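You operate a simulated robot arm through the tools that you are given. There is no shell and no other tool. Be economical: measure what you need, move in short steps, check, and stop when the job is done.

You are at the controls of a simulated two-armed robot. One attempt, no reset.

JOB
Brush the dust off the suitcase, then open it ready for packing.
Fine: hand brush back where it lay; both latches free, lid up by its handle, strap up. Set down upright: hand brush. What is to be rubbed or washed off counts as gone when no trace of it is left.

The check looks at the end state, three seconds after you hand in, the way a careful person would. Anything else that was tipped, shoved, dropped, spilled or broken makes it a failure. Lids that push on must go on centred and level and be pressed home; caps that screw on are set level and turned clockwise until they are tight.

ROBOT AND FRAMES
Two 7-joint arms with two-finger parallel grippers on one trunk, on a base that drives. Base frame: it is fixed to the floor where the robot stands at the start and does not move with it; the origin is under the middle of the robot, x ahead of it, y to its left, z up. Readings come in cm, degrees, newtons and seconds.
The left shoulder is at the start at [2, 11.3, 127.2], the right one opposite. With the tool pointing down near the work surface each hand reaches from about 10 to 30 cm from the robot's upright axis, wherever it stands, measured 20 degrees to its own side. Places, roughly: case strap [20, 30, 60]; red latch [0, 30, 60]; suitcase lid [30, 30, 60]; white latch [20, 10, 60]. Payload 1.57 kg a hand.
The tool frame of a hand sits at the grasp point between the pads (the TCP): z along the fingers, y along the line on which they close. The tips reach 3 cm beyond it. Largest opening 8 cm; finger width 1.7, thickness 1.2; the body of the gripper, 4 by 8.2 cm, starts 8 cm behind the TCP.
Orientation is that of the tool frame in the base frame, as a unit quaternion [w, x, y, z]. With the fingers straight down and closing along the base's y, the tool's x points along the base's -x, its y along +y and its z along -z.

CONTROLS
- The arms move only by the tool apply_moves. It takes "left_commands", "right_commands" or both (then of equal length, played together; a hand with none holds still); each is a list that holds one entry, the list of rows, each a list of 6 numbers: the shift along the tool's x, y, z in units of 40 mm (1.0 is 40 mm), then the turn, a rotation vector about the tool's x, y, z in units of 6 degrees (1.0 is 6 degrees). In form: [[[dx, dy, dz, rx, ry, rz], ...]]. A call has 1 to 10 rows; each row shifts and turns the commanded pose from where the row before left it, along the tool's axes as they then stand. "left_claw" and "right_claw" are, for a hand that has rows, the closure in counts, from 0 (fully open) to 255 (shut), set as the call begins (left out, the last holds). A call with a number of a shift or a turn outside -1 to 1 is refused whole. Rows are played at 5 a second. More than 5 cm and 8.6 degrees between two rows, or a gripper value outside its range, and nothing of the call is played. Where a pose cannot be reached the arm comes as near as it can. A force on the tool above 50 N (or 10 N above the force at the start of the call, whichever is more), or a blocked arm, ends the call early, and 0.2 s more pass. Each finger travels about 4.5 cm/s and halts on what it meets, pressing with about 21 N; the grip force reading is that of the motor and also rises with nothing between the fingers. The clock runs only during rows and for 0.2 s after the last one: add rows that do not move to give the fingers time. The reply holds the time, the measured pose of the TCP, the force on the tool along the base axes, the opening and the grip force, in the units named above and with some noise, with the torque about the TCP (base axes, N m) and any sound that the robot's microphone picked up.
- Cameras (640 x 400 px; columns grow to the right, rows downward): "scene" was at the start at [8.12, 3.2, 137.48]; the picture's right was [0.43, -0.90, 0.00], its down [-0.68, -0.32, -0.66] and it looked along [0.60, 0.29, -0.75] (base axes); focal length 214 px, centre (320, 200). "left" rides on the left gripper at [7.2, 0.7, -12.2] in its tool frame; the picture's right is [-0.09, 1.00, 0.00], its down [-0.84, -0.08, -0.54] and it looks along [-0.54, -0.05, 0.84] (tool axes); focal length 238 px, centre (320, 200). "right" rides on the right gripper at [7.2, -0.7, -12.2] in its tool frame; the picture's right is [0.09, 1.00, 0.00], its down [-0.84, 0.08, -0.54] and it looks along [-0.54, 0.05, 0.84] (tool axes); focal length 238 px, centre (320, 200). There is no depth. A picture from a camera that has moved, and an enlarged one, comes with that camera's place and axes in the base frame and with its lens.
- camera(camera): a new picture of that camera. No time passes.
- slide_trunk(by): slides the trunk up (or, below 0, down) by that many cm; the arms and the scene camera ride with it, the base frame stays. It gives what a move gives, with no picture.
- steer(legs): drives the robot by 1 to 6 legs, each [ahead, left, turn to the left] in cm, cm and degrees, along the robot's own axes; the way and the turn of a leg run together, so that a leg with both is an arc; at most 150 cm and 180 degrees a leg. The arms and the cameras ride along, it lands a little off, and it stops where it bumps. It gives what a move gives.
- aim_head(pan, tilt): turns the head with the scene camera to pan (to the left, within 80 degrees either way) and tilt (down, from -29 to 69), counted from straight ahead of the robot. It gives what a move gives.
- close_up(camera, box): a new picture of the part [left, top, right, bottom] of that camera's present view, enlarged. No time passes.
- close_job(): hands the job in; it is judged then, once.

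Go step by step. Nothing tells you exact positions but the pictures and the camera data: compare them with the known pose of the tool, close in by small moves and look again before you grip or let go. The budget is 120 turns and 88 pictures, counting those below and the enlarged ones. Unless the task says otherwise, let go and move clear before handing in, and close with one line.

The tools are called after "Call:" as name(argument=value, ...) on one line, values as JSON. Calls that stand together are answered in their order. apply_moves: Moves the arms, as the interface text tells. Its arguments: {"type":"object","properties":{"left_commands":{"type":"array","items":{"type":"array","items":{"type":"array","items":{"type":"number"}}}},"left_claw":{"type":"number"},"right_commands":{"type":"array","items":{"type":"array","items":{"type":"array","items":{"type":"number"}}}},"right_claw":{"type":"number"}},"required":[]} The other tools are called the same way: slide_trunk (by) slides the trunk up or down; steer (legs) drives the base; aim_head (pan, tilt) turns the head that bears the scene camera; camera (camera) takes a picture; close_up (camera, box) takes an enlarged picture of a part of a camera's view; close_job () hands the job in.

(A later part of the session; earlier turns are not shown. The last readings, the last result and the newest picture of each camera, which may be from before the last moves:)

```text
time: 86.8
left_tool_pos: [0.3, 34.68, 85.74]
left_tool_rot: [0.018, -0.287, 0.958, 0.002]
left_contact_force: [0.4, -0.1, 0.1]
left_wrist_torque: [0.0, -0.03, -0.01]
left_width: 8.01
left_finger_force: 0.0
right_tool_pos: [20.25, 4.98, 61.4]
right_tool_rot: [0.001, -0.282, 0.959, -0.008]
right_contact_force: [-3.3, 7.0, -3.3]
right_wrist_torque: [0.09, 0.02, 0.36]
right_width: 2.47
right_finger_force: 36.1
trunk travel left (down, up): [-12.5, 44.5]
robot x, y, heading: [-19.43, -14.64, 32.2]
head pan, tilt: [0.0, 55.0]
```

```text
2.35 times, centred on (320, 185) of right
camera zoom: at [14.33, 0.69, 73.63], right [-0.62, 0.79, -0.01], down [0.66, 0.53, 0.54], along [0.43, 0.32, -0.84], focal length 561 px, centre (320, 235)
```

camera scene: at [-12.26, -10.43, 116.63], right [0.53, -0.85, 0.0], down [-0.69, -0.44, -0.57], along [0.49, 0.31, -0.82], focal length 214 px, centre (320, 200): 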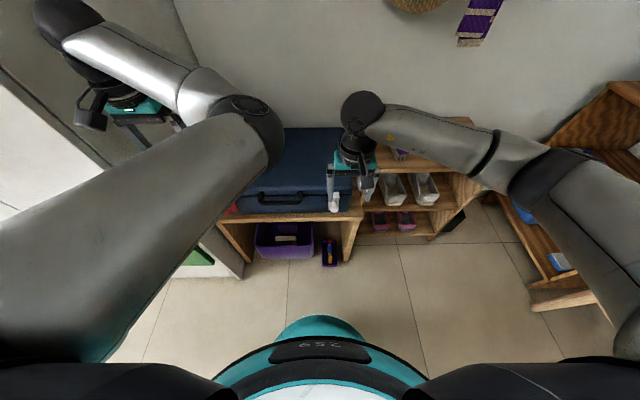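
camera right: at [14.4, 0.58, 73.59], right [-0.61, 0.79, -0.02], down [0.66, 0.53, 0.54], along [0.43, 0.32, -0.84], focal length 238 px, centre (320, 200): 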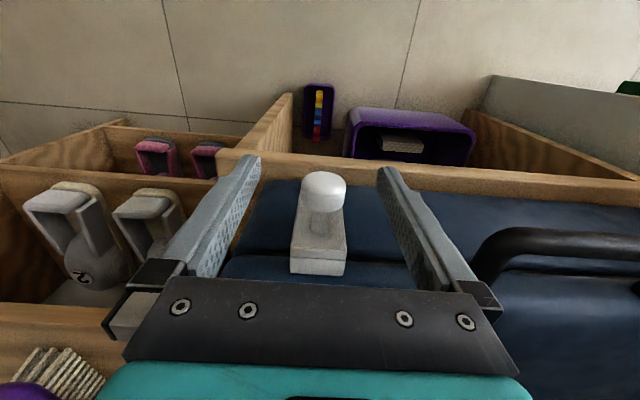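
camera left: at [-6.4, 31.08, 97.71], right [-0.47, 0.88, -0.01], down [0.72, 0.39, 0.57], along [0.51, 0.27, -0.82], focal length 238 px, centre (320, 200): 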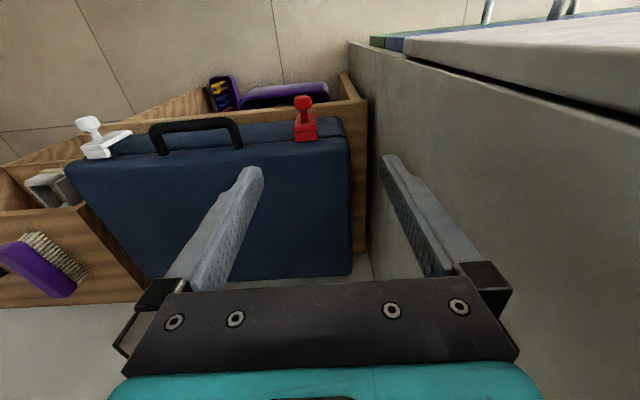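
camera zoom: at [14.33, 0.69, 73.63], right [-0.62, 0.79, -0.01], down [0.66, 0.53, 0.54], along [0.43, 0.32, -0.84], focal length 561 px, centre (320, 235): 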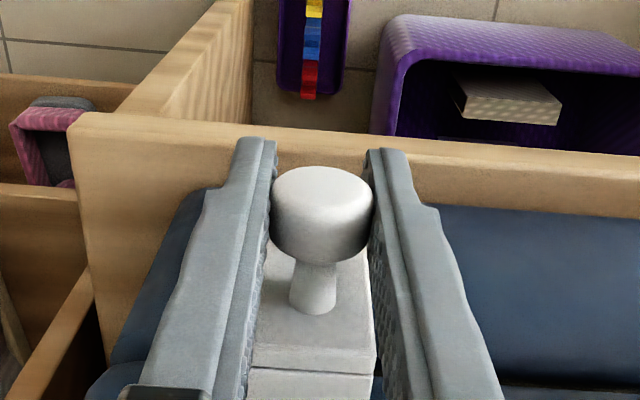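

I've gripped the white knob. I'll test by pulling it gently toward the robot and watching the forces.

Call:
apply_moves(right_commands=[[[0.1, 0, 0, 0, 0, 0], [0.1, 0, 0, 0, 0, 0], [0.1, 0, 0, 0, 0, 0], [0, 0, 0, 0, 0, 0]]])

```text
time: 87.8
left_tool_pos: [0.39, 34.7, 85.56]
left_tool_rot: [0.017, -0.287, 0.958, 0.001]
left_contact_force: [0.6, -0.3, 0.5]
left_wrist_torque: [-0.03, -0.01, 0.02]
left_width: 8.02
left_finger_force: 0.0
right_tool_pos: [19.56, 4.54, 61.35]
right_tool_rot: [0.002, -0.28, 0.96, -0.005]
right_contact_force: [13.5, 25.2, -14.3]
right_wrist_torque: [0.39, -0.49, 0.15]
right_width: 2.46
right_finger_force: 36.0
trunk travel left (down, up): [-12.5, 44.5]
robot x, y, heading: [-19.23, -14.7, 32.2]
head pan, tilt: [0.0, 55.0]
```

Call:
close_up(camera="right", box=[220, 100, 420, 270])

```text
2.35 times, centred on (320, 185) of right
camera zoom: at [13.53, 0.15, 73.58], right [-0.61, 0.79, -0.01], down [0.66, 0.52, 0.54], along [0.44, 0.33, -0.84], focal length 561 px, centre (320, 235)
```

zoom: 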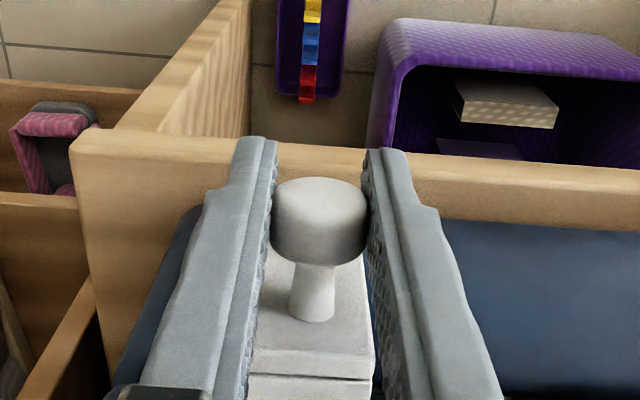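

A straight pull only slips. I'll ease back and try lifting upward instead.

Call:
apply_moves(right_commands=[[[-0.15, 0.05, 0, 0, 0, 0], [0, 0, -0.1, 0, 0, 0], [0, 0, -0.1, 0, 0, 0], [0, 0, -0.1, 0, 0, 0], [0, 0, 0, 0, 0, 0]]])

Call:
close_up(camera="right", box=[220, 100, 420, 270])

```text
time: 89.0
left_tool_pos: [0.46, 34.68, 85.59]
left_tool_rot: [0.017, -0.287, 0.958, 0.001]
left_contact_force: [1.0, 0.6, -0.1]
left_wrist_torque: [-0.02, 0.02, -0.01]
left_width: 7.99
left_finger_force: 0.0
right_tool_pos: [19.59, 4.7, 62.3]
right_tool_rot: [-0.002, -0.28, 0.96, -0.01]
right_contact_force: [5.0, 9.1, -30.5]
right_wrist_torque: [-0.17, 0.5, 0.12]
right_width: 2.44
right_finger_force: 36.5
trunk travel left (down, up): [-12.5, 44.5]
robot x, y, heading: [-18.63, -14.36, 32.3]
head pan, tilt: [0.0, 55.0]
```

```text
2.35 times, centred on (320, 185) of right
camera zoom: at [13.73, 0.4, 74.69], right [-0.61, 0.79, -0.02], down [0.66, 0.53, 0.53], along [0.43, 0.32, -0.85], focal length 561 px, centre (320, 235)
```

zoom: 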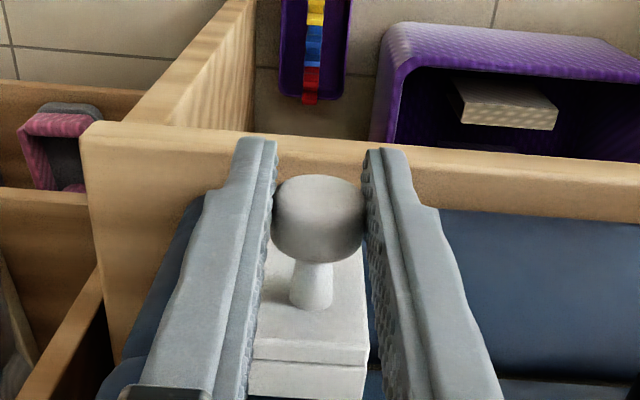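

Lifting is resisted with about 30 N. I'll try downward.

Call:
apply_moves(right_commands=[[[0, 0, 0.15, 0, 0, 0], [0, 0, 0.15, 0, 0, 0], [0, 0, 0.15, 0, 0, 0], [0, 0, 0.15, 0, 0, 0], [0, 0, 0.1, 0, 0, 0], [0, 0, 0, 0, 0, 0]]])

Call:
close_up(camera="right", box=[220, 100, 420, 270])

```text
time: 90.3
left_tool_pos: [0.18, 34.47, 85.73]
left_tool_rot: [0.019, -0.287, 0.958, 0.002]
left_contact_force: [0.3, 0.0, -0.5]
left_wrist_torque: [0.02, 0.0, 0.04]
left_width: 7.99
left_finger_force: 0.0
right_tool_pos: [19.59, 4.5, 59.77]
right_tool_rot: [0.001, -0.281, 0.96, -0.009]
right_contact_force: [-11.9, -12.8, 25.9]
right_wrist_torque: [0.34, -0.32, 0.03]
right_width: 2.45
right_finger_force: 36.0
trunk travel left (down, up): [-12.5, 44.5]
robot x, y, heading: [-19.44, -14.57, 32.3]
head pan, tilt: [0.0, 55.0]
```

```text
2.35 times, centred on (320, 185) of right
camera zoom: at [13.62, 0.27, 72.15], right [-0.61, 0.79, -0.02], down [0.66, 0.52, 0.54], along [0.43, 0.32, -0.84], focal length 561 px, centre (320, 235)
```

zoom: 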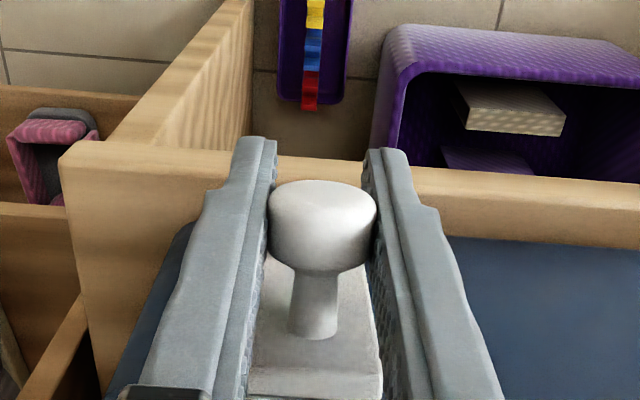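

Call:
close_up(camera="right", box=[240, 150, 400, 290])

Call:
close_up(camera="scene", box=[290, 130, 390, 240])

```text
2.86 times, centred on (320, 220) of right
camera zoom: at [13.62, 0.27, 72.15], right [-0.61, 0.79, -0.02], down [0.66, 0.52, 0.54], along [0.43, 0.32, -0.84], focal length 681 px, centre (320, 143)
```

zoom: 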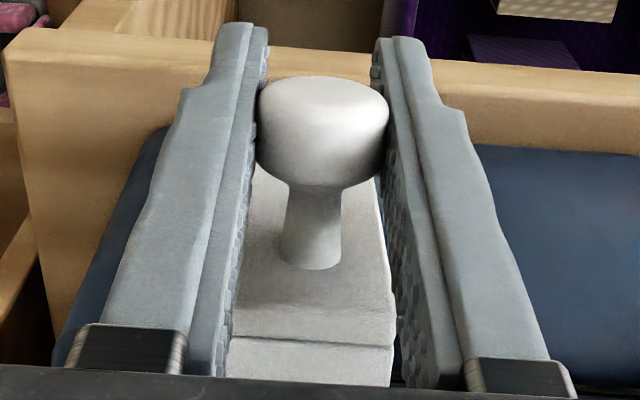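

```text
3.64 times, centred on (340, 185) of scene
camera zoom: at [-12.48, -10.59, 116.66], right [0.53, -0.85, 0.0], down [-0.69, -0.44, -0.58], along [0.49, 0.31, -0.82], focal length 780 px, centre (247, 254)
```

zoom: 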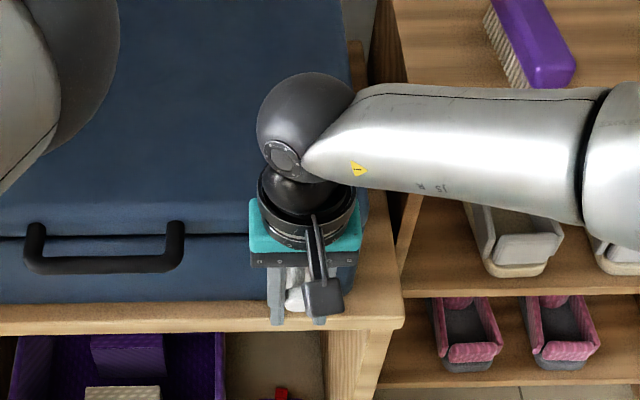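

No motion up, down or outward so far. Next I'll test sideways, re-centring first.

Call:
apply_moves(right_commands=[[[-0.05, 0, -0.3, 0, 0, 0], [0, 0.12, 0, 0, 0, 0], [0, 0.12, 0, 0, 0, 0], [0, 0.12, 0, 0, 0, 0], [0, 0, 0, 0, 0, 0]]])

Call:
apply_moves(right_commands=[[[0, -0.18, 0, 0, 0, 0], [0, -0.18, 0, 0, 0, 0], [0, -0.18, 0, 0, 0, 0], [0, -0.18, 0, 0, 0, 0], [0, 0, 0, 0, 0, 0]]])

```text
time: 91.5
left_tool_pos: [0.62, 34.4, 85.79]
left_tool_rot: [0.018, -0.287, 0.958, 0.002]
left_contact_force: [-0.5, -0.3, -0.1]
left_wrist_torque: [-0.02, -0.04, 0.03]
left_width: 8.0
left_finger_force: 0.0
right_tool_pos: [20.05, 4.83, 60.55]
right_tool_rot: [0.001, -0.275, 0.961, -0.022]
right_contact_force: [20.3, -30.8, -19.2]
right_wrist_torque: [0.08, 0.8, 0.53]
right_width: 2.47
right_finger_force: 36.2
trunk travel left (down, up): [-12.5, 44.5]
robot x, y, heading: [-19.46, -14.92, 32.0]
head pan, tilt: [0.0, 55.0]
```

```text
time: 92.8
left_tool_pos: [0.3, 34.88, 85.56]
left_tool_rot: [0.017, -0.288, 0.958, -0.001]
left_contact_force: [-1.0, 0.2, 0.1]
left_wrist_torque: [0.01, 0.05, 0.04]
left_width: 7.99
left_finger_force: 0.0
right_tool_pos: [19.9, 4.91, 61.15]
right_tool_rot: [0.0, -0.286, 0.958, 0.003]
right_contact_force: [-8.9, 42.0, -24.2]
right_wrist_torque: [-0.3, -0.02, -0.02]
right_width: 2.42
right_finger_force: 36.3
trunk travel left (down, up): [-12.5, 44.5]
robot x, y, heading: [-19.27, -14.47, 32.5]
head pan, tilt: [0.0, 55.0]
```

It is rigid sideways. I'll re-centre and try pushing the knob inward, in case it is a push latch.

Call:
apply_moves(right_commands=[[[0, 0.3, 0, 0, 0, 0], [-0.1, 0, 0, 0, 0, 0], [-0.15, 0, 0, 0, 0, 0], [-0.15, 0, 0, 0, 0, 0], [-0.15, 0, 0, 0, 0, 0], [0, 0, 0, 0, 0, 0]]])

Call:
close_up(camera="right", box=[240, 150, 400, 290])

```text
time: 94.2
left_tool_pos: [-0.0, 34.61, 85.9]
left_tool_rot: [0.019, -0.288, 0.958, 0.001]
left_contact_force: [-0.5, 0.0, 0.7]
left_wrist_torque: [-0.03, 0.01, 0.03]
left_width: 8.0
left_finger_force: 0.1
right_tool_pos: [21.13, 5.64, 60.64]
right_tool_rot: [-0.007, -0.281, 0.96, -0.009]
right_contact_force: [-34.1, -13.3, 4.3]
right_wrist_torque: [0.07, -0.03, 0.09]
right_width: 2.47
right_finger_force: 35.9
trunk travel left (down, up): [-12.5, 44.5]
robot x, y, heading: [-19.59, -14.94, 32.1]
head pan, tilt: [0.0, 55.0]
```

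```text
2.86 times, centred on (320, 220) of right
camera zoom: at [15.33, 1.32, 73.2], right [-0.62, 0.79, -0.01], down [0.67, 0.53, 0.53], along [0.42, 0.32, -0.85], focal length 681 px, centre (320, 143)
```

zoom: 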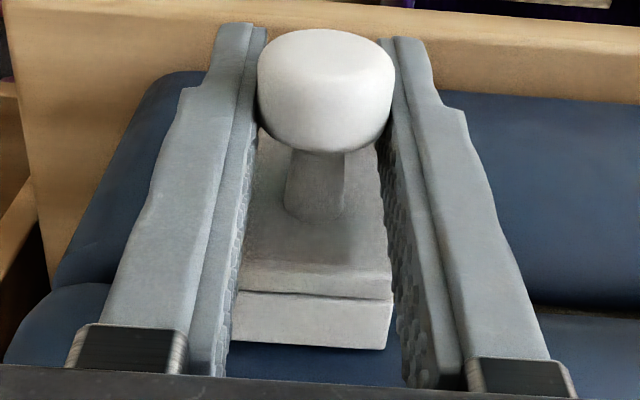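

Pushing does nothing either. I'll try twisting the knob about its stem.

Call:
apply_moves(right_commands=[[[0.2, 0, -0.1, 0, 0, 0], [0, 0, 0, 0.8, 0, 0], [0, 0, 0, 0.8, 0, 0], [0, 0, 0, 0.8, 0, 0], [0, 0, 0, 0.8, 0, 0], [0, 0, 0, 0, 0, 0]]])

Call:
close_up(camera="right", box=[240, 150, 400, 290])

```text
time: 95.5
left_tool_pos: [0.31, 34.63, 85.72]
left_tool_rot: [0.018, -0.288, 0.958, 0.001]
left_contact_force: [-0.4, 0.5, -1.4]
left_wrist_torque: [0.01, 0.03, -0.04]
left_width: 7.98
left_finger_force: 0.0
right_tool_pos: [21.07, 5.47, 61.25]
right_tool_rot: [0.047, -0.277, 0.945, -0.167]
right_contact_force: [-6.9, 11.1, -18.0]
right_wrist_torque: [0.05, -0.15, -0.02]
right_width: 2.49
right_finger_force: 36.3
trunk travel left (down, up): [-12.5, 44.5]
robot x, y, heading: [-19.37, -14.32, 32.3]
head pan, tilt: [0.0, 55.0]
```

```text
2.86 times, centred on (320, 220) of right
camera zoom: at [12.98, 4.57, 73.06], right [-0.58, 0.74, -0.34], down [0.57, 0.67, 0.48], along [0.58, 0.09, -0.81], focal length 681 px, centre (320, 143)
```

zoom: 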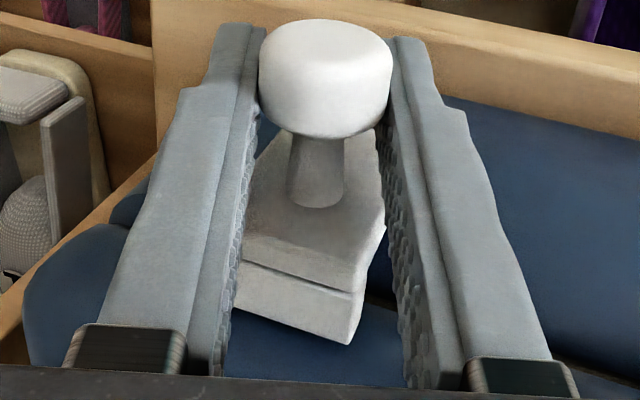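

The force signs (pulling out tugs the hand down, pushing down tugs it out) suggest a flap hinged at its lower edge. I'll straighten the hand and pull diagonally out and down.

Call:
apply_moves(right_commands=[[[0, 0, 0, -0.8, 0, 0], [0, 0, 0, -0.8, 0, 0], [0, 0, 0, -0.8, 0, 0], [0.1, 0, 0, -0.8, 0, 0], [0.14, 0, 0.15, 0, 0, 0], [0.14, 0, 0.15, 0, 0, 0], [0.14, 0, 0.17, 0, 0, 0], [0, 0, 0, 0, 0, 0]]])

Call:
close_up(camera="right", box=[240, 150, 400, 290])

```text
time: 97.3
left_tool_pos: [0.09, 34.68, 85.73]
left_tool_rot: [0.019, -0.288, 0.958, 0.001]
left_contact_force: [0.0, 0.1, -0.4]
left_wrist_torque: [-0.03, 0.01, -0.01]
left_width: 8.0
left_finger_force: 0.0
right_tool_pos: [19.44, 4.51, 59.6]
right_tool_rot: [0.002, -0.281, 0.96, -0.006]
right_contact_force: [-3.5, 13.3, 18.4]
right_wrist_torque: [0.48, -0.7, 0.06]
right_width: 2.46
right_finger_force: 36.2
trunk travel left (down, up): [-12.5, 44.5]
robot x, y, heading: [-19.09, -14.89, 32.3]
head pan, tilt: [0.0, 55.0]
```

```text
2.86 times, centred on (320, 220) of right
camera zoom: at [13.45, 0.08, 71.81], right [-0.61, 0.79, -0.01], down [0.66, 0.52, 0.54], along [0.43, 0.32, -0.84], focal length 681 px, centre (320, 143)
```

zoom: 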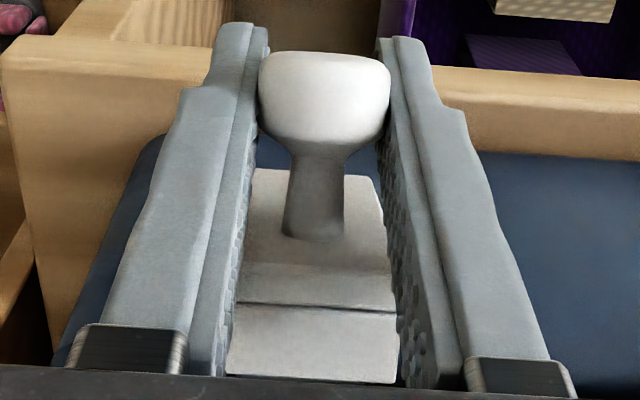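

It moved: the plate has swung out from the block. I'll continue the arc downward.

Call:
apply_moves(right_commands=[[[0.12, 0, 0.18, 0, 0, 0], [0.12, 0, 0.18, 0, 0, 0], [0.1, 0, 0.2, 0, 0, 0], [0.08, 0, 0.2, 0, 0, 0], [0, 0, 0, 0, 0, 0]]])

Call:
close_up(camera="right", box=[240, 150, 400, 290])

```text
time: 98.5
left_tool_pos: [0.18, 34.61, 85.86]
left_tool_rot: [0.02, -0.287, 0.958, 0.0]
left_contact_force: [1.0, 0.9, -0.6]
left_wrist_torque: [0.03, -0.02, 0.0]
left_width: 8.02
left_finger_force: 0.1
right_tool_pos: [17.8, 3.44, 56.63]
right_tool_rot: [0.001, -0.281, 0.96, -0.005]
right_contact_force: [-12.9, 9.4, 25.8]
right_wrist_torque: [0.74, -1.37, -0.09]
right_width: 2.47
right_finger_force: 36.6
trunk travel left (down, up): [-12.5, 44.5]
robot x, y, heading: [-19.46, -14.77, 32.1]
head pan, tilt: [0.0, 55.0]
```

```text
2.86 times, centred on (320, 220) of right
camera zoom: at [11.86, -0.96, 68.93], right [-0.61, 0.79, -0.01], down [0.66, 0.52, 0.54], along [0.43, 0.32, -0.84], focal length 681 px, centre (320, 143)
```

zoom: 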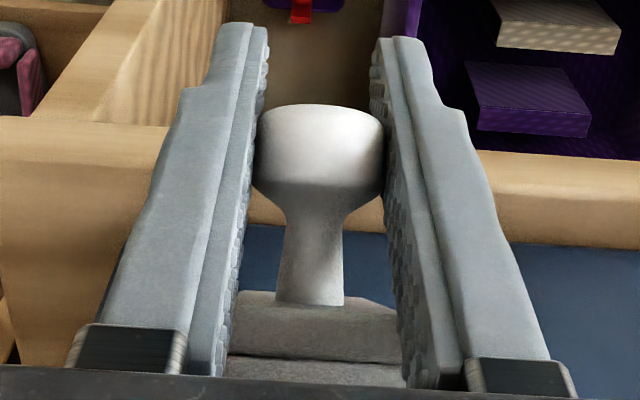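

Call:
apply_moves(right_commands=[[[0.03, 0, 0.2, 0, 0, 0], [0.0, 0, 0.2, 0, 0, 0], [-0.03, 0, 0.2, 0, 0, 0], [-0.05, 0, 0.2, 0, 0, 0], [0, 0, 0, 0, 0, 0]]])

Call:
close_up(camera="right", box=[200, 90, 440, 290])

```text
time: 99.1
left_tool_pos: [0.15, 34.45, 85.89]
left_tool_rot: [0.019, -0.287, 0.958, 0.001]
left_contact_force: [-0.5, -1.0, 0.3]
left_wrist_torque: [0.03, -0.01, -0.01]
left_width: 7.98
left_finger_force: 0.1
right_tool_pos: [17.29, 3.13, 55.45]
right_tool_rot: [-0.004, -0.282, 0.959, -0.007]
right_contact_force: [-12.5, -14.6, 26.2]
right_wrist_torque: [1.2, -1.48, -0.16]
right_width: 2.44
right_finger_force: 36.2
trunk travel left (down, up): [-12.5, 44.5]
robot x, y, heading: [-19.63, -14.57, 32.1]
head pan, tilt: [0.0, 55.0]
stopped in row 2 (right hand): the force on the tool passed its limit at 60 N (the readings are from after the stop); the commanded pose is now the measured one
```

```text
2.00 times, centred on (320, 190) of right
camera zoom: at [11.44, -1.25, 67.79], right [-0.62, 0.79, -0.01], down [0.66, 0.53, 0.53], along [0.42, 0.32, -0.85], focal length 477 px, centre (320, 220)
```

zoom: 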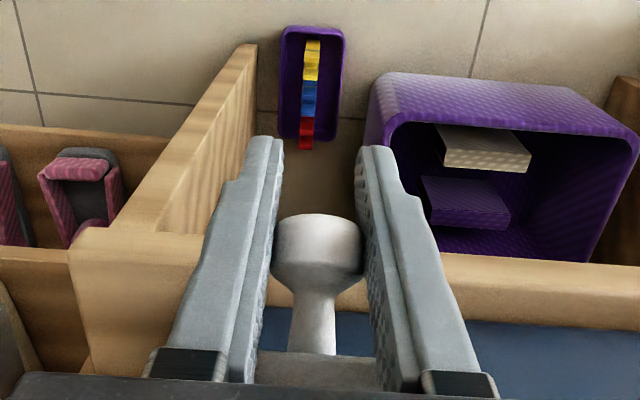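

That may be the end stop. I'll open, back off upward and look at the latch.

Call:
apply_moves(right_commands=[[[0, 0, 0, 0, 0, 0], [0, 0, 0, 0, 0, 0], [0, 0, 0, 0, 0, 0], [0.1, 0, -0.6, 0, 0, 0], [0.2, 0, -0.8, 0, 0, 0], [0.3, 0, -0.8, 0, 0, 0], [0.3, 0, -0.8, 0, 0, 0], [0, 0, 0, 0, 0, 0]]], right_claw=0)

Call:
camera(camera="right")

Call:
close_up(camera="scene", box=[290, 130, 390, 240])

```text
time: 100.9
left_tool_pos: [0.2, 34.53, 85.82]
left_tool_rot: [0.019, -0.287, 0.958, 0.002]
left_contact_force: [0.2, 0.0, -0.5]
left_wrist_torque: [-0.02, 0.01, -0.01]
left_width: 7.98
left_finger_force: 0.0
right_tool_pos: [14.44, 1.46, 67.27]
right_tool_rot: [-0.004, -0.283, 0.959, -0.009]
right_contact_force: [-0.7, 0.0, 0.6]
right_wrist_torque: [-0.02, -0.01, -0.01]
right_width: 8.02
right_finger_force: 0.1
trunk travel left (down, up): [-12.5, 44.5]
robot x, y, heading: [-19.41, -14.74, 31.9]
head pan, tilt: [0.0, 55.0]
```

```text
21 pictures are left
camera right: at [8.74, -2.91, 79.65], right [-0.62, 0.79, -0.01], down [0.66, 0.53, 0.53], along [0.42, 0.32, -0.85], focal length 238 px, centre (320, 200)
```

right: 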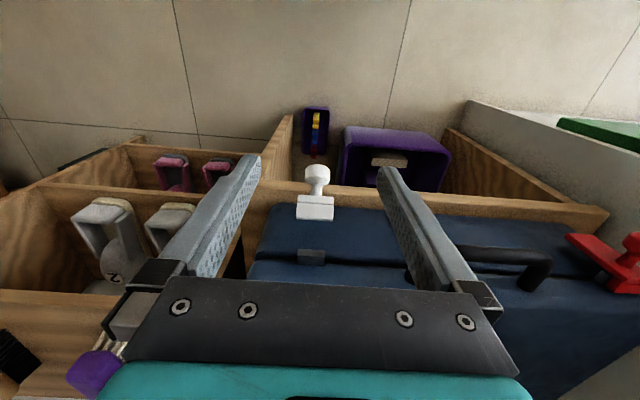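

```text
3.64 times, centred on (340, 185) of scene
camera zoom: at [-12.3, -10.47, 116.63], right [0.53, -0.85, 0.0], down [-0.69, -0.44, -0.57], along [0.49, 0.31, -0.82], focal length 780 px, centre (247, 254)
```

zoom: 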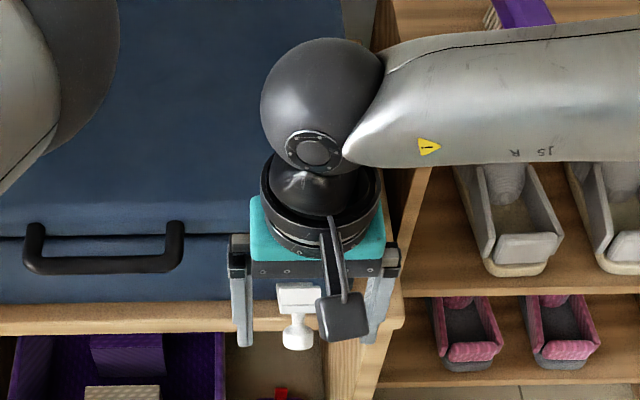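

The white latch is flipped down and its catch is exposed. Next is the red latch with the left hand: I'll lower it above the knob.

Call:
apply_moves(left_commands=[[[-0.05, -0.2, 0.6, 0, 0, 0], [-0.05, -0.2, 0.6, 0, 0, 0], [-0.05, -0.2, 0.7, 0, 0, 0], [0, -0.04, 0.8, 0, 0, 0], [0, 0, 0.8, 0, 0, 0], [0, 0, 0.8, 0, 0, 0], [0, 0, 0.7, 0, 0, 0], [0, 0, 0, 0, 0, 0]]])

Call:
camera(camera="left")

```text
time: 102.7
left_tool_pos: [2.9, 32.96, 65.94]
left_tool_rot: [0.019, -0.287, 0.958, 0.001]
left_contact_force: [-0.7, 0.6, 0.1]
left_wrist_torque: [0.02, 0.02, 0.03]
left_width: 8.01
left_finger_force: 0.0
right_tool_pos: [14.64, 1.45, 67.12]
right_tool_rot: [-0.003, -0.282, 0.959, -0.008]
right_contact_force: [0.3, -0.1, 0.0]
right_wrist_torque: [-0.02, 0.01, -0.01]
right_width: 7.98
right_finger_force: 0.1
trunk travel left (down, up): [-12.5, 44.5]
robot x, y, heading: [-19.07, -14.46, 31.9]
head pan, tilt: [0.0, 55.0]
```

```text
19 pictures are left
camera left: at [-3.77, 29.43, 77.9], right [-0.47, 0.88, -0.01], down [0.72, 0.39, 0.57], along [0.51, 0.27, -0.82], focal length 238 px, centre (320, 200)
```

left: 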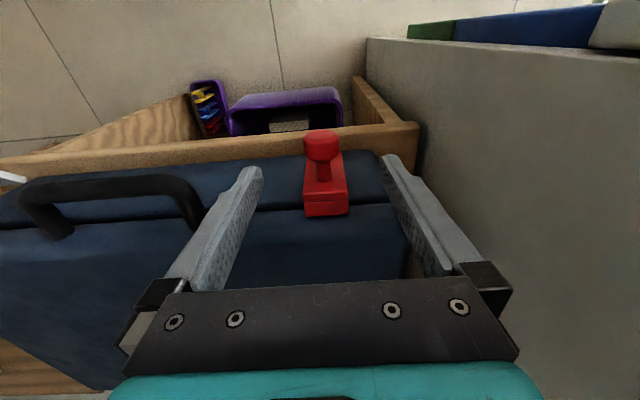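

The red knob is centred between the fingers. I'll lower and grip.

Call:
apply_moves(left_commands=[[[0.1, 0, 0.4, 0, 0, 0], [0, 0, 0.4, 0, 0, 0], [0, 0, 0.35, 0, 0, 0], [0, 0, 0, 0, 0, 0]]])

Call:
apply_moves(left_commands=[[[0, 0, 0, 0, 0, 0], [0, 0, 0, 0, 0, 0], [0, 0, 0, 0, 0, 0], [0, 0, 0, 0, 0, 0], [0, 0, 0, 0, 0, 0], [0, 0, 0, 0, 0, 0]]], left_claw=255)

```text
time: 103.7
left_tool_pos: [2.71, 32.9, 61.22]
left_tool_rot: [0.018, -0.287, 0.958, 0.0]
left_contact_force: [-0.7, 0.6, -0.4]
left_wrist_torque: [0.0, -0.02, -0.01]
left_width: 8.01
left_finger_force: 0.0
right_tool_pos: [14.55, 1.4, 67.28]
right_tool_rot: [-0.004, -0.282, 0.959, -0.009]
right_contact_force: [0.1, -0.5, -0.8]
right_wrist_torque: [0.03, -0.02, -0.02]
right_width: 8.0
right_finger_force: 0.1
trunk travel left (down, up): [-12.5, 44.5]
robot x, y, heading: [-19.13, -14.55, 32.1]
head pan, tilt: [0.0, 55.0]
```

```text
time: 105.1
left_tool_pos: [2.75, 33.01, 61.25]
left_tool_rot: [0.018, -0.288, 0.957, 0.002]
left_contact_force: [-3.3, 6.5, -0.8]
left_wrist_torque: [0.1, 0.01, 0.03]
left_width: 2.41
left_finger_force: 36.5
right_tool_pos: [14.46, 1.43, 67.28]
right_tool_rot: [-0.003, -0.282, 0.959, -0.008]
right_contact_force: [-0.8, -0.4, 1.0]
right_wrist_torque: [0.02, -0.01, 0.01]
right_width: 8.0
right_finger_force: 0.0
trunk travel left (down, up): [-12.5, 44.5]
robot x, y, heading: [-19.43, -14.6, 32.0]
head pan, tilt: [0.0, 55.0]
```

Gripped. I'll pull out and down along the same arc.

Call:
apply_moves(left_commands=[[[0.16, 0, 0.14, 0, 0, 0], [0.16, 0, 0.14, 0, 0, 0], [0.16, 0, 0.15, 0, 0, 0], [0.14, 0, 0.18, 0, 0, 0], [0.12, 0, 0.18, 0, 0, 0], [0.12, 0, 0.18, 0, 0, 0], [0.1, 0, 0.2, 0, 0, 0], [0.05, 0, 0.2, 0, 0, 0], [0, 0, 0.2, 0, 0, 0]]])

Call:
close_up(camera="left", box=[200, 90, 440, 290])

```text
time: 107.1
left_tool_pos: [-0.89, 30.58, 54.82]
left_tool_rot: [0.017, -0.288, 0.958, 0.002]
left_contact_force: [-17.0, -2.7, 27.1]
left_wrist_torque: [1.03, -1.72, -0.32]
left_width: 2.46
left_finger_force: 36.0
right_tool_pos: [14.37, 1.34, 67.35]
right_tool_rot: [-0.004, -0.282, 0.96, -0.008]
right_contact_force: [-0.1, -0.6, 0.2]
right_wrist_torque: [0.02, 0.0, -0.01]
right_width: 8.01
right_finger_force: 0.2
trunk travel left (down, up): [-12.5, 44.5]
robot x, y, heading: [-19.31, -14.57, 32.4]
head pan, tilt: [0.0, 55.0]
```

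```text
2.00 times, centred on (320, 190) of left
camera zoom: at [-7.52, 27.09, 66.88], right [-0.47, 0.88, 0.0], down [0.72, 0.39, 0.57], along [0.5, 0.27, -0.82], focal length 477 px, centre (320, 220)
```

zoom: 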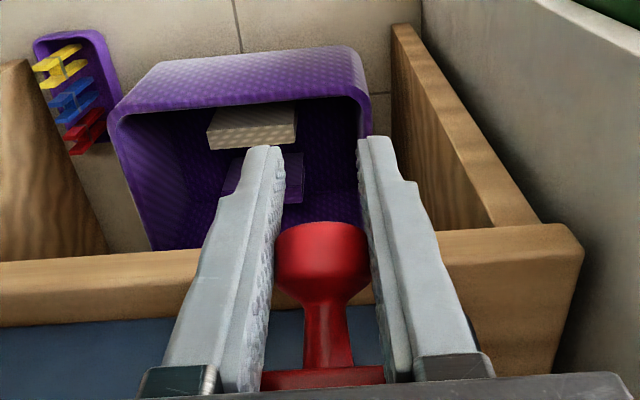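

Call:
apply_moves(left_commands=[[[0, 0, 0, 0, 0, 0], [0, 0, 0, 0, 0, 0], [0, 0, 0, 0, 0, 0], [0.1, 0, -0.6, 0, 0, 0], [0.2, 0, -0.8, 0, 0, 0], [0.3, 0, -0.8, 0, 0, 0], [0.3, 0, -0.8, 0, 0, 0], [0.3, 0, -0.8, 0, 0, 0], [0.3, 0, -0.8, 0, 0, 0], [0.3, 0, -0.8, 0, 0, 0]]], left_claw=0)

Call:
apply_moves(left_commands=[[[0.5, 0, -0.6, 0, 0, 0], [0.5, 0, -0.6, 0, 0, 0], [0.5, 0, -0.4, 0, 0, 0], [0.5, 0, -0.2, 0, 0, 0]]])

Call:
close_up(camera="scene", box=[160, 90, 420, 270])

```text
time: 109.3
left_tool_pos: [-7.29, 26.29, 76.15]
left_tool_rot: [0.018, -0.286, 0.958, 0.001]
left_contact_force: [-0.1, 0.6, 0.3]
left_wrist_torque: [0.0, 0.0, -0.02]
left_width: 8.0
left_finger_force: 0.0
right_tool_pos: [14.57, 1.39, 67.27]
right_tool_rot: [-0.004, -0.282, 0.959, -0.008]
right_contact_force: [1.1, 0.4, 0.0]
right_wrist_torque: [-0.01, 0.03, 0.0]
right_width: 7.99
right_finger_force: 0.1
trunk travel left (down, up): [-12.5, 44.5]
robot x, y, heading: [-18.87, -15.12, 32.1]
head pan, tilt: [0.0, 55.0]
```

```text
time: 110.3
left_tool_pos: [-14.15, 21.93, 83.04]
left_tool_rot: [0.018, -0.288, 0.958, 0.0]
left_contact_force: [-1.4, 0.1, -0.4]
left_wrist_torque: [0.0, -0.01, -0.01]
left_width: 8.0
left_finger_force: 0.1
right_tool_pos: [14.61, 1.4, 67.29]
right_tool_rot: [-0.004, -0.282, 0.959, -0.008]
right_contact_force: [-0.4, 0.1, 0.7]
right_wrist_torque: [-0.02, 0.02, -0.01]
right_width: 7.99
right_finger_force: 0.0
trunk travel left (down, up): [-12.5, 44.5]
robot x, y, heading: [-19.4, -14.73, 32.1]
head pan, tilt: [0.0, 55.0]
```

```text
2.22 times, centred on (290, 180) of scene
camera zoom: at [-12.3, -10.48, 116.63], right [0.53, -0.85, 0.0], down [-0.69, -0.44, -0.57], along [0.49, 0.31, -0.82], focal length 477 px, centre (387, 244)
```

zoom: 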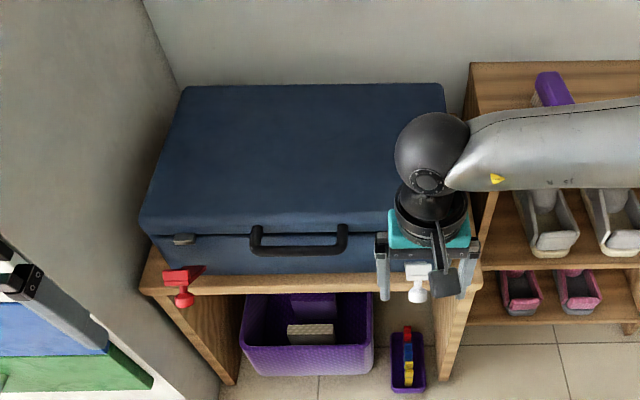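

Both latches are free. For the lid I'll pitch the right hand so the fingers point forward, hook them under the handle bar at about [12.7, 19.5, 62.5], and lift.

Call:
apply_moves(right_commands=[[[0.3, 0.4, -0.3, 0, 0, 0], [0.3, 0.4, -0.3, 0, 0, 0], [0, 0.4, 0, 0, -1, 0], [0, 0.4, 0, 0, -1, 0], [0, 0.4, 0, 0, -1, 0], [0, 0.4, 0, 0, -1, 0], [0, 0.4, 0, 0, -1, 0], [0, 0.4, 0, 0, -1, 0], [0, 0.4, 0, 0, -1, 0], [0, 0.4, 0, 0, -1, 0]]], right_claw=90)

Call:
apply_moves(right_commands=[[[0, 0, 0, 0, -1, 0], [0, 0, 0, 0, -1, 0], [0, 0, 0, 0, -1, 0], [0, 0, 0, 0, -1, 0], [0, 0, 0, 0, 0, 0]]])

Call:
camera(camera="scene")

```text
time: 112.5
left_tool_pos: [-14.12, 21.88, 82.97]
left_tool_rot: [0.018, -0.287, 0.958, 0.001]
left_contact_force: [-0.8, -0.3, 0.5]
left_wrist_torque: [0.02, 0.01, -0.01]
left_width: 8.02
left_finger_force: 0.1
right_tool_pos: [3.86, 13.61, 69.46]
right_tool_rot: [0.388, -0.261, 0.878, 0.108]
right_contact_force: [0.1, 0.9, 0.4]
right_wrist_torque: [0.0, 0.0, -0.01]
right_width: 5.19
right_finger_force: 0.0
trunk travel left (down, up): [-12.5, 44.5]
robot x, y, heading: [-19.15, -15.01, 32.3]
head pan, tilt: [0.0, 55.0]
```

```text
time: 113.7
left_tool_pos: [-13.97, 21.98, 83.13]
left_tool_rot: [0.019, -0.287, 0.958, 0.002]
left_contact_force: [0.8, 0.1, -0.1]
left_wrist_torque: [-0.02, -0.04, 0.03]
left_width: 7.99
left_finger_force: 0.0
right_tool_pos: [3.71, 13.48, 69.48]
right_tool_rot: [0.562, -0.233, 0.778, 0.159]
right_contact_force: [-0.2, 0.0, 0.0]
right_wrist_torque: [-0.01, -0.02, -0.02]
right_width: 5.18
right_finger_force: 0.0
trunk travel left (down, up): [-12.5, 44.5]
robot x, y, heading: [-19.67, -14.7, 32.1]
head pan, tilt: [0.0, 55.0]
```

```text
16 pictures are left
camera scene: at [-12.3, -10.47, 116.64], right [0.53, -0.85, 0.0], down [-0.69, -0.44, -0.57], along [0.49, 0.31, -0.82], focal length 214 px, centre (320, 200)
```

scene: 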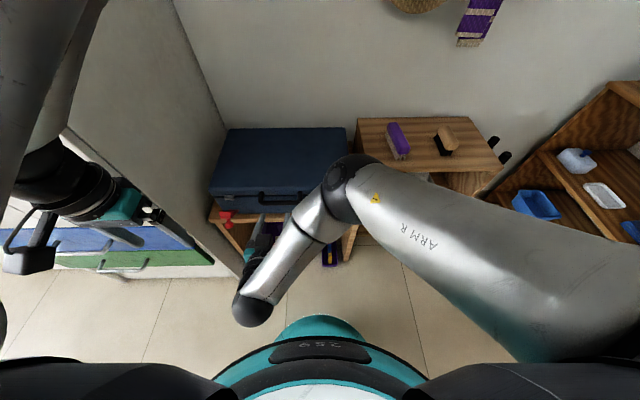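

Call:
apply_moves(right_commands=[[[0.53, 0, 0.17, 0, 0, 0], [0.53, 0, 0.17, 0, 0, 0], [0.53, 0, 0.17, 0, 0, 0], [0.53, 0, 0.17, 0, 0, 0], [-0.18, 0.02, 0.5, 0, 0, 0], [-0.18, 0.02, 0.5, 0, 0, 0], [0, 0, 0, 0, 0, 0]]])

Call:
camera(camera="right")

```text
time: 115.3
left_tool_pos: [-13.96, 21.8, 82.99]
left_tool_rot: [0.019, -0.287, 0.958, 0.0]
left_contact_force: [0.4, -0.6, 1.0]
left_wrist_torque: [-0.05, 0.01, 0.02]
left_width: 8.0
left_finger_force: 0.1
right_tool_pos: [8.1, 15.54, 67.47]
right_tool_rot: [0.56, -0.234, 0.779, 0.159]
right_contact_force: [-0.1, -0.3, -0.4]
right_wrist_torque: [0.0, 0.01, 0.0]
right_width: 5.17
right_finger_force: 0.1
right hand out of reach, approached as far as the arm can: row 1, 2, 3, 4
trunk travel left (down, up): [-12.5, 44.5]
robot x, y, heading: [-19.11, -14.66, 32.0]
head pan, tilt: [0.0, 55.0]
```

```text
15 pictures are left
camera right: at [-3.38, 7.31, 64.6], right [-0.56, 0.82, -0.1], down [-0.25, -0.06, 0.97], along [0.79, 0.57, 0.24], focal length 238 px, centre (320, 200)
```

right: 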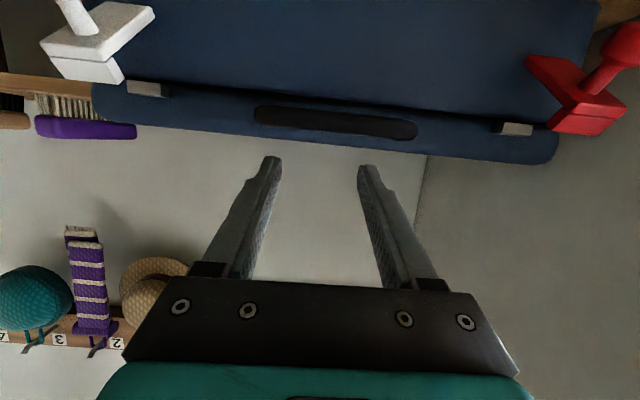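

The handle bar's underside is at z≈62. I'll lower the trunk 7 cm, slide the fingers under the bar and then lift.

Call:
slide_trunk(by=-7)

Call:
apply_moves(right_commands=[[[-0.1, 0.08, 0.35, 0, 0, 0], [-0.12, 0.08, 0.35, 0, 0, 0], [-0.12, 0.04, 0.35, 0, 0, 0], [0, 0, 0, 0, 0, 0]]])

Call:
camera(camera="right")

```text
time: 116.4
left_tool_pos: [-14.01, 21.9, 76.03]
left_tool_rot: [0.02, -0.287, 0.958, 0.002]
left_contact_force: [0.3, 0.5, -1.0]
left_wrist_torque: [-0.01, 0.03, -0.02]
left_width: 8.01
left_finger_force: 0.0
right_tool_pos: [8.01, 15.49, 60.48]
right_tool_rot: [0.56, -0.233, 0.779, 0.158]
right_contact_force: [-0.1, -0.8, -0.4]
right_wrist_torque: [-0.02, -0.03, -0.02]
right_width: 5.15
right_finger_force: 0.2
trunk travel left (down, up): [-5.5, 51.5]
robot x, y, heading: [-19.1, -14.91, 32.2]
head pan, tilt: [0.0, 55.0]
```

```text
time: 117.4
left_tool_pos: [-13.96, 21.83, 75.99]
left_tool_rot: [0.019, -0.288, 0.957, 0.0]
left_contact_force: [0.3, -0.8, -0.6]
left_wrist_torque: [-0.01, 0.01, -0.02]
left_width: 8.01
left_finger_force: 0.0
right_tool_pos: [11.25, 18.51, 60.38]
right_tool_rot: [0.561, -0.233, 0.779, 0.159]
right_contact_force: [0.0, -0.2, 0.7]
right_wrist_torque: [0.0, 0.02, 0.0]
right_width: 5.2
right_finger_force: 0.1
trunk travel left (down, up): [-5.5, 51.5]
robot x, y, heading: [-19.33, -14.52, 32.5]
head pan, tilt: [0.0, 55.0]
```

```text
14 pictures are left
camera right: at [-0.12, 10.39, 57.57], right [-0.56, 0.82, -0.1], down [-0.25, -0.06, 0.97], along [0.79, 0.57, 0.24], focal length 238 px, centre (320, 200)
```

right: 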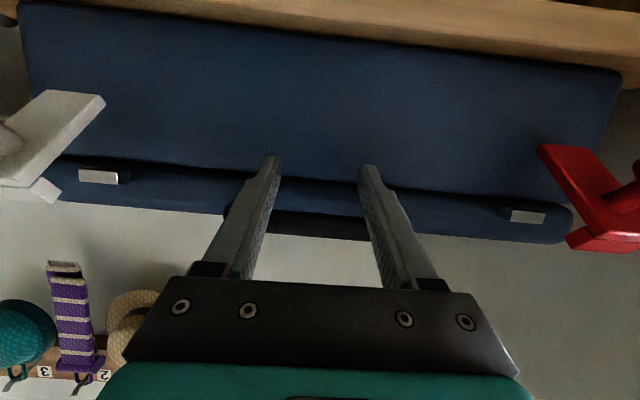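

Call:
apply_moves(right_commands=[[[-0.24, 0, -0.08, 0, 0, 0], [-0.24, 0, -0.08, 0, 0, 0], [-0.24, 0, -0.07, 0, 0, 0], [-0.24, 0, -0.07, 0, 0, 0], [-0.24, 0, -0.06, 0, 0, 0], [-0.24, 0, -0.06, 0, 0, 0], [0, 0, 0, 0, 0, 0]]])

Call:
camera(camera="scene")

```text
time: 119.0
left_tool_pos: [-13.96, 21.97, 76.12]
left_tool_rot: [0.018, -0.287, 0.958, 0.0]
left_contact_force: [0.0, -0.4, -0.4]
left_wrist_torque: [0.02, 0.03, -0.01]
left_width: 7.98
left_finger_force: 0.1
right_tool_pos: [11.54, 18.73, 66.33]
right_tool_rot: [0.561, -0.232, 0.779, 0.158]
right_contact_force: [-0.3, -0.8, -0.7]
right_wrist_torque: [0.05, 0.06, -0.04]
right_width: 5.16
right_finger_force: 0.0
trunk travel left (down, up): [-5.5, 51.5]
robot x, y, heading: [-19.4, -14.92, 32.5]
head pan, tilt: [0.0, 55.0]
```

```text
13 pictures are left
camera scene: at [-12.28, -10.46, 109.63], right [0.53, -0.85, 0.0], down [-0.69, -0.44, -0.57], along [0.49, 0.31, -0.82], focal length 214 px, centre (320, 200)
```

scene: 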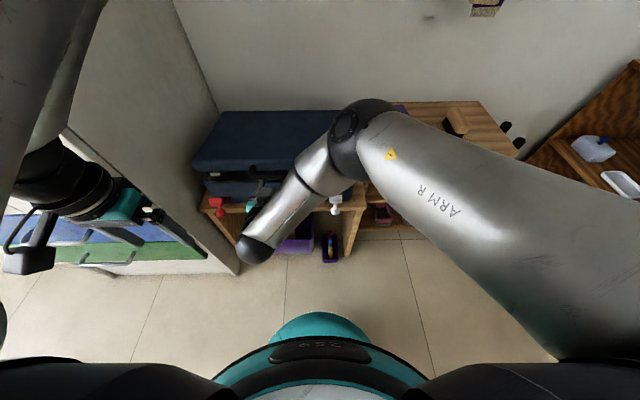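

The lid is rising. I'll continue along the arc.

Call:
apply_moves(right_commands=[[[-0.5, 0, 0.02, 0, 0, 0], [-0.5, 0, 0.02, 0, 0, 0], [-0.5, 0, 0.04, 0, 0, 0], [-0.5, 0, 0.06, 0, 0, 0], [-0.55, 0, 0.08, 0, 0, 0], [-0.55, 0, 0.1, 0, 0, 0], [-0.55, 0, 0.12, 0, 0, 0], [-0.55, 0, 0.14, 0, 0, 0], [0, 0, 0, 0, 0, 0]]])

Call:
camera(camera="scene")

```text
time: 121.0
left_tool_pos: [-13.97, 21.93, 76.0]
left_tool_rot: [0.018, -0.287, 0.958, 0.001]
left_contact_force: [-0.2, -1.1, 0.3]
left_wrist_torque: [-0.04, -0.02, -0.01]
left_width: 8.01
left_finger_force: 0.2
right_tool_pos: [17.72, 23.1, 81.4]
right_tool_rot: [0.56, -0.234, 0.779, 0.159]
right_contact_force: [1.3, -0.6, -2.7]
right_wrist_torque: [0.09, 0.08, 0.01]
right_width: 5.26
right_finger_force: 0.4
trunk travel left (down, up): [-5.5, 51.5]
robot x, y, heading: [-19.51, -14.45, 32.1]
head pan, tilt: [0.0, 55.0]
```

```text
12 pictures are left
camera scene: at [-12.27, -10.46, 109.63], right [0.53, -0.85, 0.0], down [-0.69, -0.44, -0.57], along [0.49, 0.31, -0.82], focal length 214 px, centre (320, 200)
```

scene: 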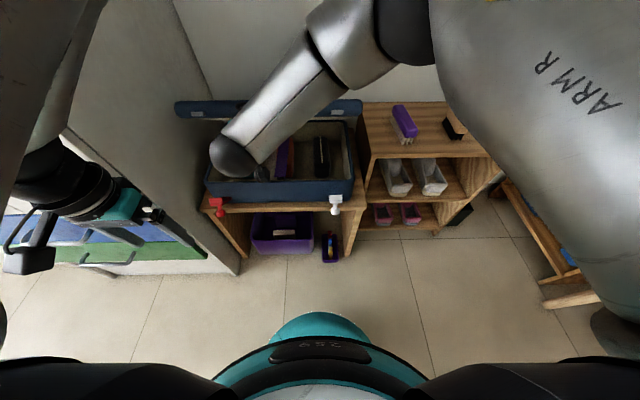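

Call:
apply_moves(right_commands=[[[-0.5, 0, 0.18, 0, 0, 0], [-0.5, 0, 0.2, 0, 0, 0], [-0.48, 0, 0.24, 0, 0, 0], [-0.48, 0, 0.26, 0, 0, 0], [-0.46, 0, 0.3, 0, 0, 0], [-0.42, 0, 0.34, 0, 0, 0], [-0.4, 0, 0.38, 0, 0, 0], [0, 0, 0, 0, 0, 0]]])

Call:
camera(camera="scene")

```text
time: 122.8
left_tool_pos: [-14.0, 21.92, 75.99]
left_tool_rot: [0.018, -0.287, 0.958, 0.001]
left_contact_force: [0.2, -0.2, 0.4]
left_wrist_torque: [-0.02, -0.02, -0.01]
left_width: 8.0
left_finger_force: 0.2
right_tool_pos: [27.3, 29.51, 91.22]
right_tool_rot: [0.561, -0.233, 0.779, 0.159]
right_contact_force: [0.7, 0.5, -4.0]
right_wrist_torque: [0.08, 0.14, 0.0]
right_width: 5.2
right_finger_force: 0.4
trunk travel left (down, up): [-5.5, 51.5]
robot x, y, heading: [-19.71, -15.03, 32.4]
head pan, tilt: [0.0, 55.0]
```

```text
11 pictures are left
camera scene: at [-12.26, -10.45, 109.63], right [0.53, -0.85, 0.0], down [-0.69, -0.44, -0.57], along [0.49, 0.31, -0.82], focal length 214 px, centre (320, 200)
```

scene: 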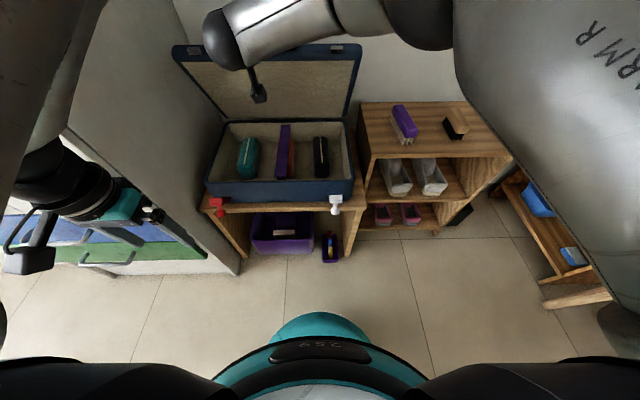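

The lid is at roughly 70°. I'll keep pushing it back past vertical, partly by driving forward.

Call:
apply_moves(right_commands=[[[-0.35, 0, 0.35, 0, 0, 0], [-0.3, 0, 0.4, 0, 0, 0], [-0.28, 0, 0.42, 0, 0, 0], [0, 0, 0, 0, 0, 0]]])

Call:
steer(legs=[[8, 0, 0]])

Call:
camera(camera="scene")

```text
time: 123.8
left_tool_pos: [-13.99, 21.92, 76.01]
left_tool_rot: [0.018, -0.287, 0.958, 0.001]
left_contact_force: [-0.1, -0.6, 0.3]
left_wrist_torque: [-0.01, 0.04, 0.01]
left_width: 8.0
left_finger_force: 0.0
right_tool_pos: [31.87, 32.58, 93.21]
right_tool_rot: [0.56, -0.234, 0.779, 0.159]
right_contact_force: [-0.5, 1.0, -0.3]
right_wrist_torque: [-0.01, 0.01, 0.02]
right_width: 5.18
right_finger_force: 0.0
trunk travel left (down, up): [-5.5, 51.5]
robot x, y, heading: [-19.58, -14.54, 32.5]
head pan, tilt: [0.0, 55.0]
```

```text
time: 124.9
left_tool_pos: [-7.2, 26.25, 76.03]
left_tool_rot: [0.018, -0.288, 0.957, 0.001]
left_contact_force: [0.4, -0.4, 0.1]
left_wrist_torque: [-0.02, 0.02, 0.0]
left_width: 7.99
left_finger_force: 0.1
right_tool_pos: [38.8, 36.74, 93.67]
right_tool_rot: [0.563, -0.232, 0.777, 0.16]
right_contact_force: [-0.7, 3.5, 18.9]
right_wrist_torque: [0.88, -0.1, 0.18]
right_width: 5.49
right_finger_force: 2.0
trunk travel left (down, up): [-5.5, 51.5]
robot x, y, heading: [-12.59, -10.37, 32.6]
head pan, tilt: [0.0, 55.0]
```

```text
10 pictures are left
camera scene: at [-5.57, -6.24, 109.66], right [0.53, -0.85, 0.0], down [-0.69, -0.44, -0.57], along [0.49, 0.31, -0.82], focal length 214 px, centre (320, 200)
```

scene: 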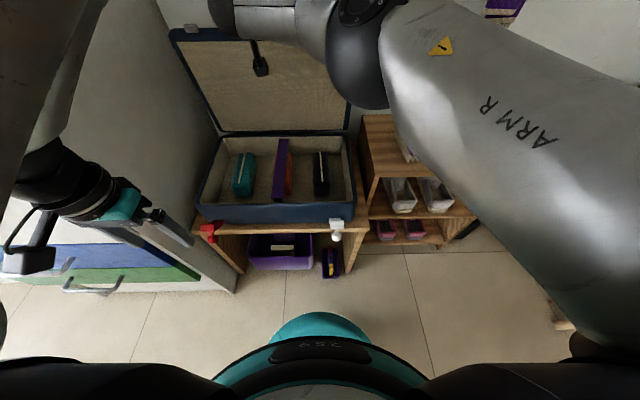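

Call:
camera(camera="right")

```text
9 pictures are left
camera right: at [27.46, 28.57, 90.85], right [-0.56, 0.82, -0.1], down [-0.26, -0.06, 0.96], along [0.79, 0.57, 0.25], focal length 238 px, centre (320, 200)
```

right: 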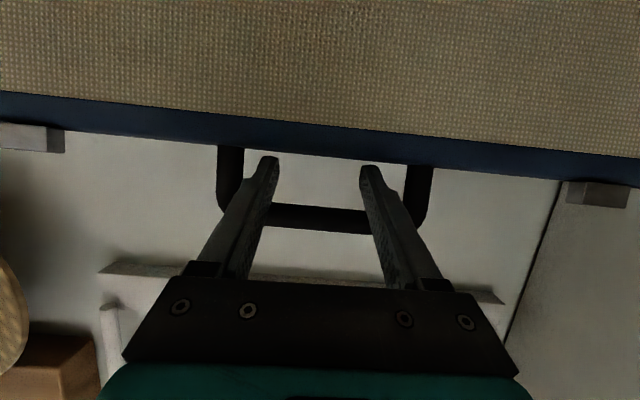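

The fingers are through the handle loop with the lid near vertical. I'll slip them out, then press on the lid's inner face just below its edge to push it fully back.

Call:
apply_moves(right_commands=[[[-0.12, 0, -0.04, 0, 0, 0], [0, 0, -0.5, 0, 0, 0], [0, 0, -0.5, 0, 0, 0], [0, 0, -0.5, 0, 0, 0], [0, 0, -0.5, 0, 0, 0], [0, 0, 0, 0, 0, 0], [0, 0, 0, 0, 0, 0], [0, 0, 0, 0, 0, 0]]])

Call:
camera(camera="right")

```text
time: 126.7
left_tool_pos: [-7.11, 26.27, 75.97]
left_tool_rot: [0.018, -0.287, 0.958, 0.001]
left_contact_force: [0.5, 0.1, 0.0]
left_wrist_torque: [0.01, -0.03, 0.0]
left_width: 7.99
left_finger_force: 0.1
right_tool_pos: [32.72, 32.77, 96.82]
right_tool_rot: [0.563, -0.233, 0.776, 0.161]
right_contact_force: [-0.5, -0.2, 0.3]
right_wrist_torque: [0.02, 0.0, 0.0]
right_width: 5.17
right_finger_force: 0.1
trunk travel left (down, up): [-5.5, 51.5]
robot x, y, heading: [-12.73, -10.3, 32.4]
head pan, tilt: [0.0, 55.0]
```

```text
8 pictures are left
camera right: at [21.12, 24.57, 93.8], right [-0.56, 0.82, -0.1], down [-0.26, -0.06, 0.96], along [0.79, 0.57, 0.25], focal length 238 px, centre (320, 200)
```

right: 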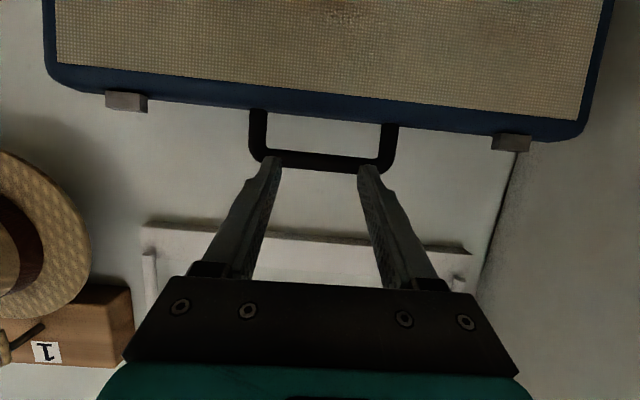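

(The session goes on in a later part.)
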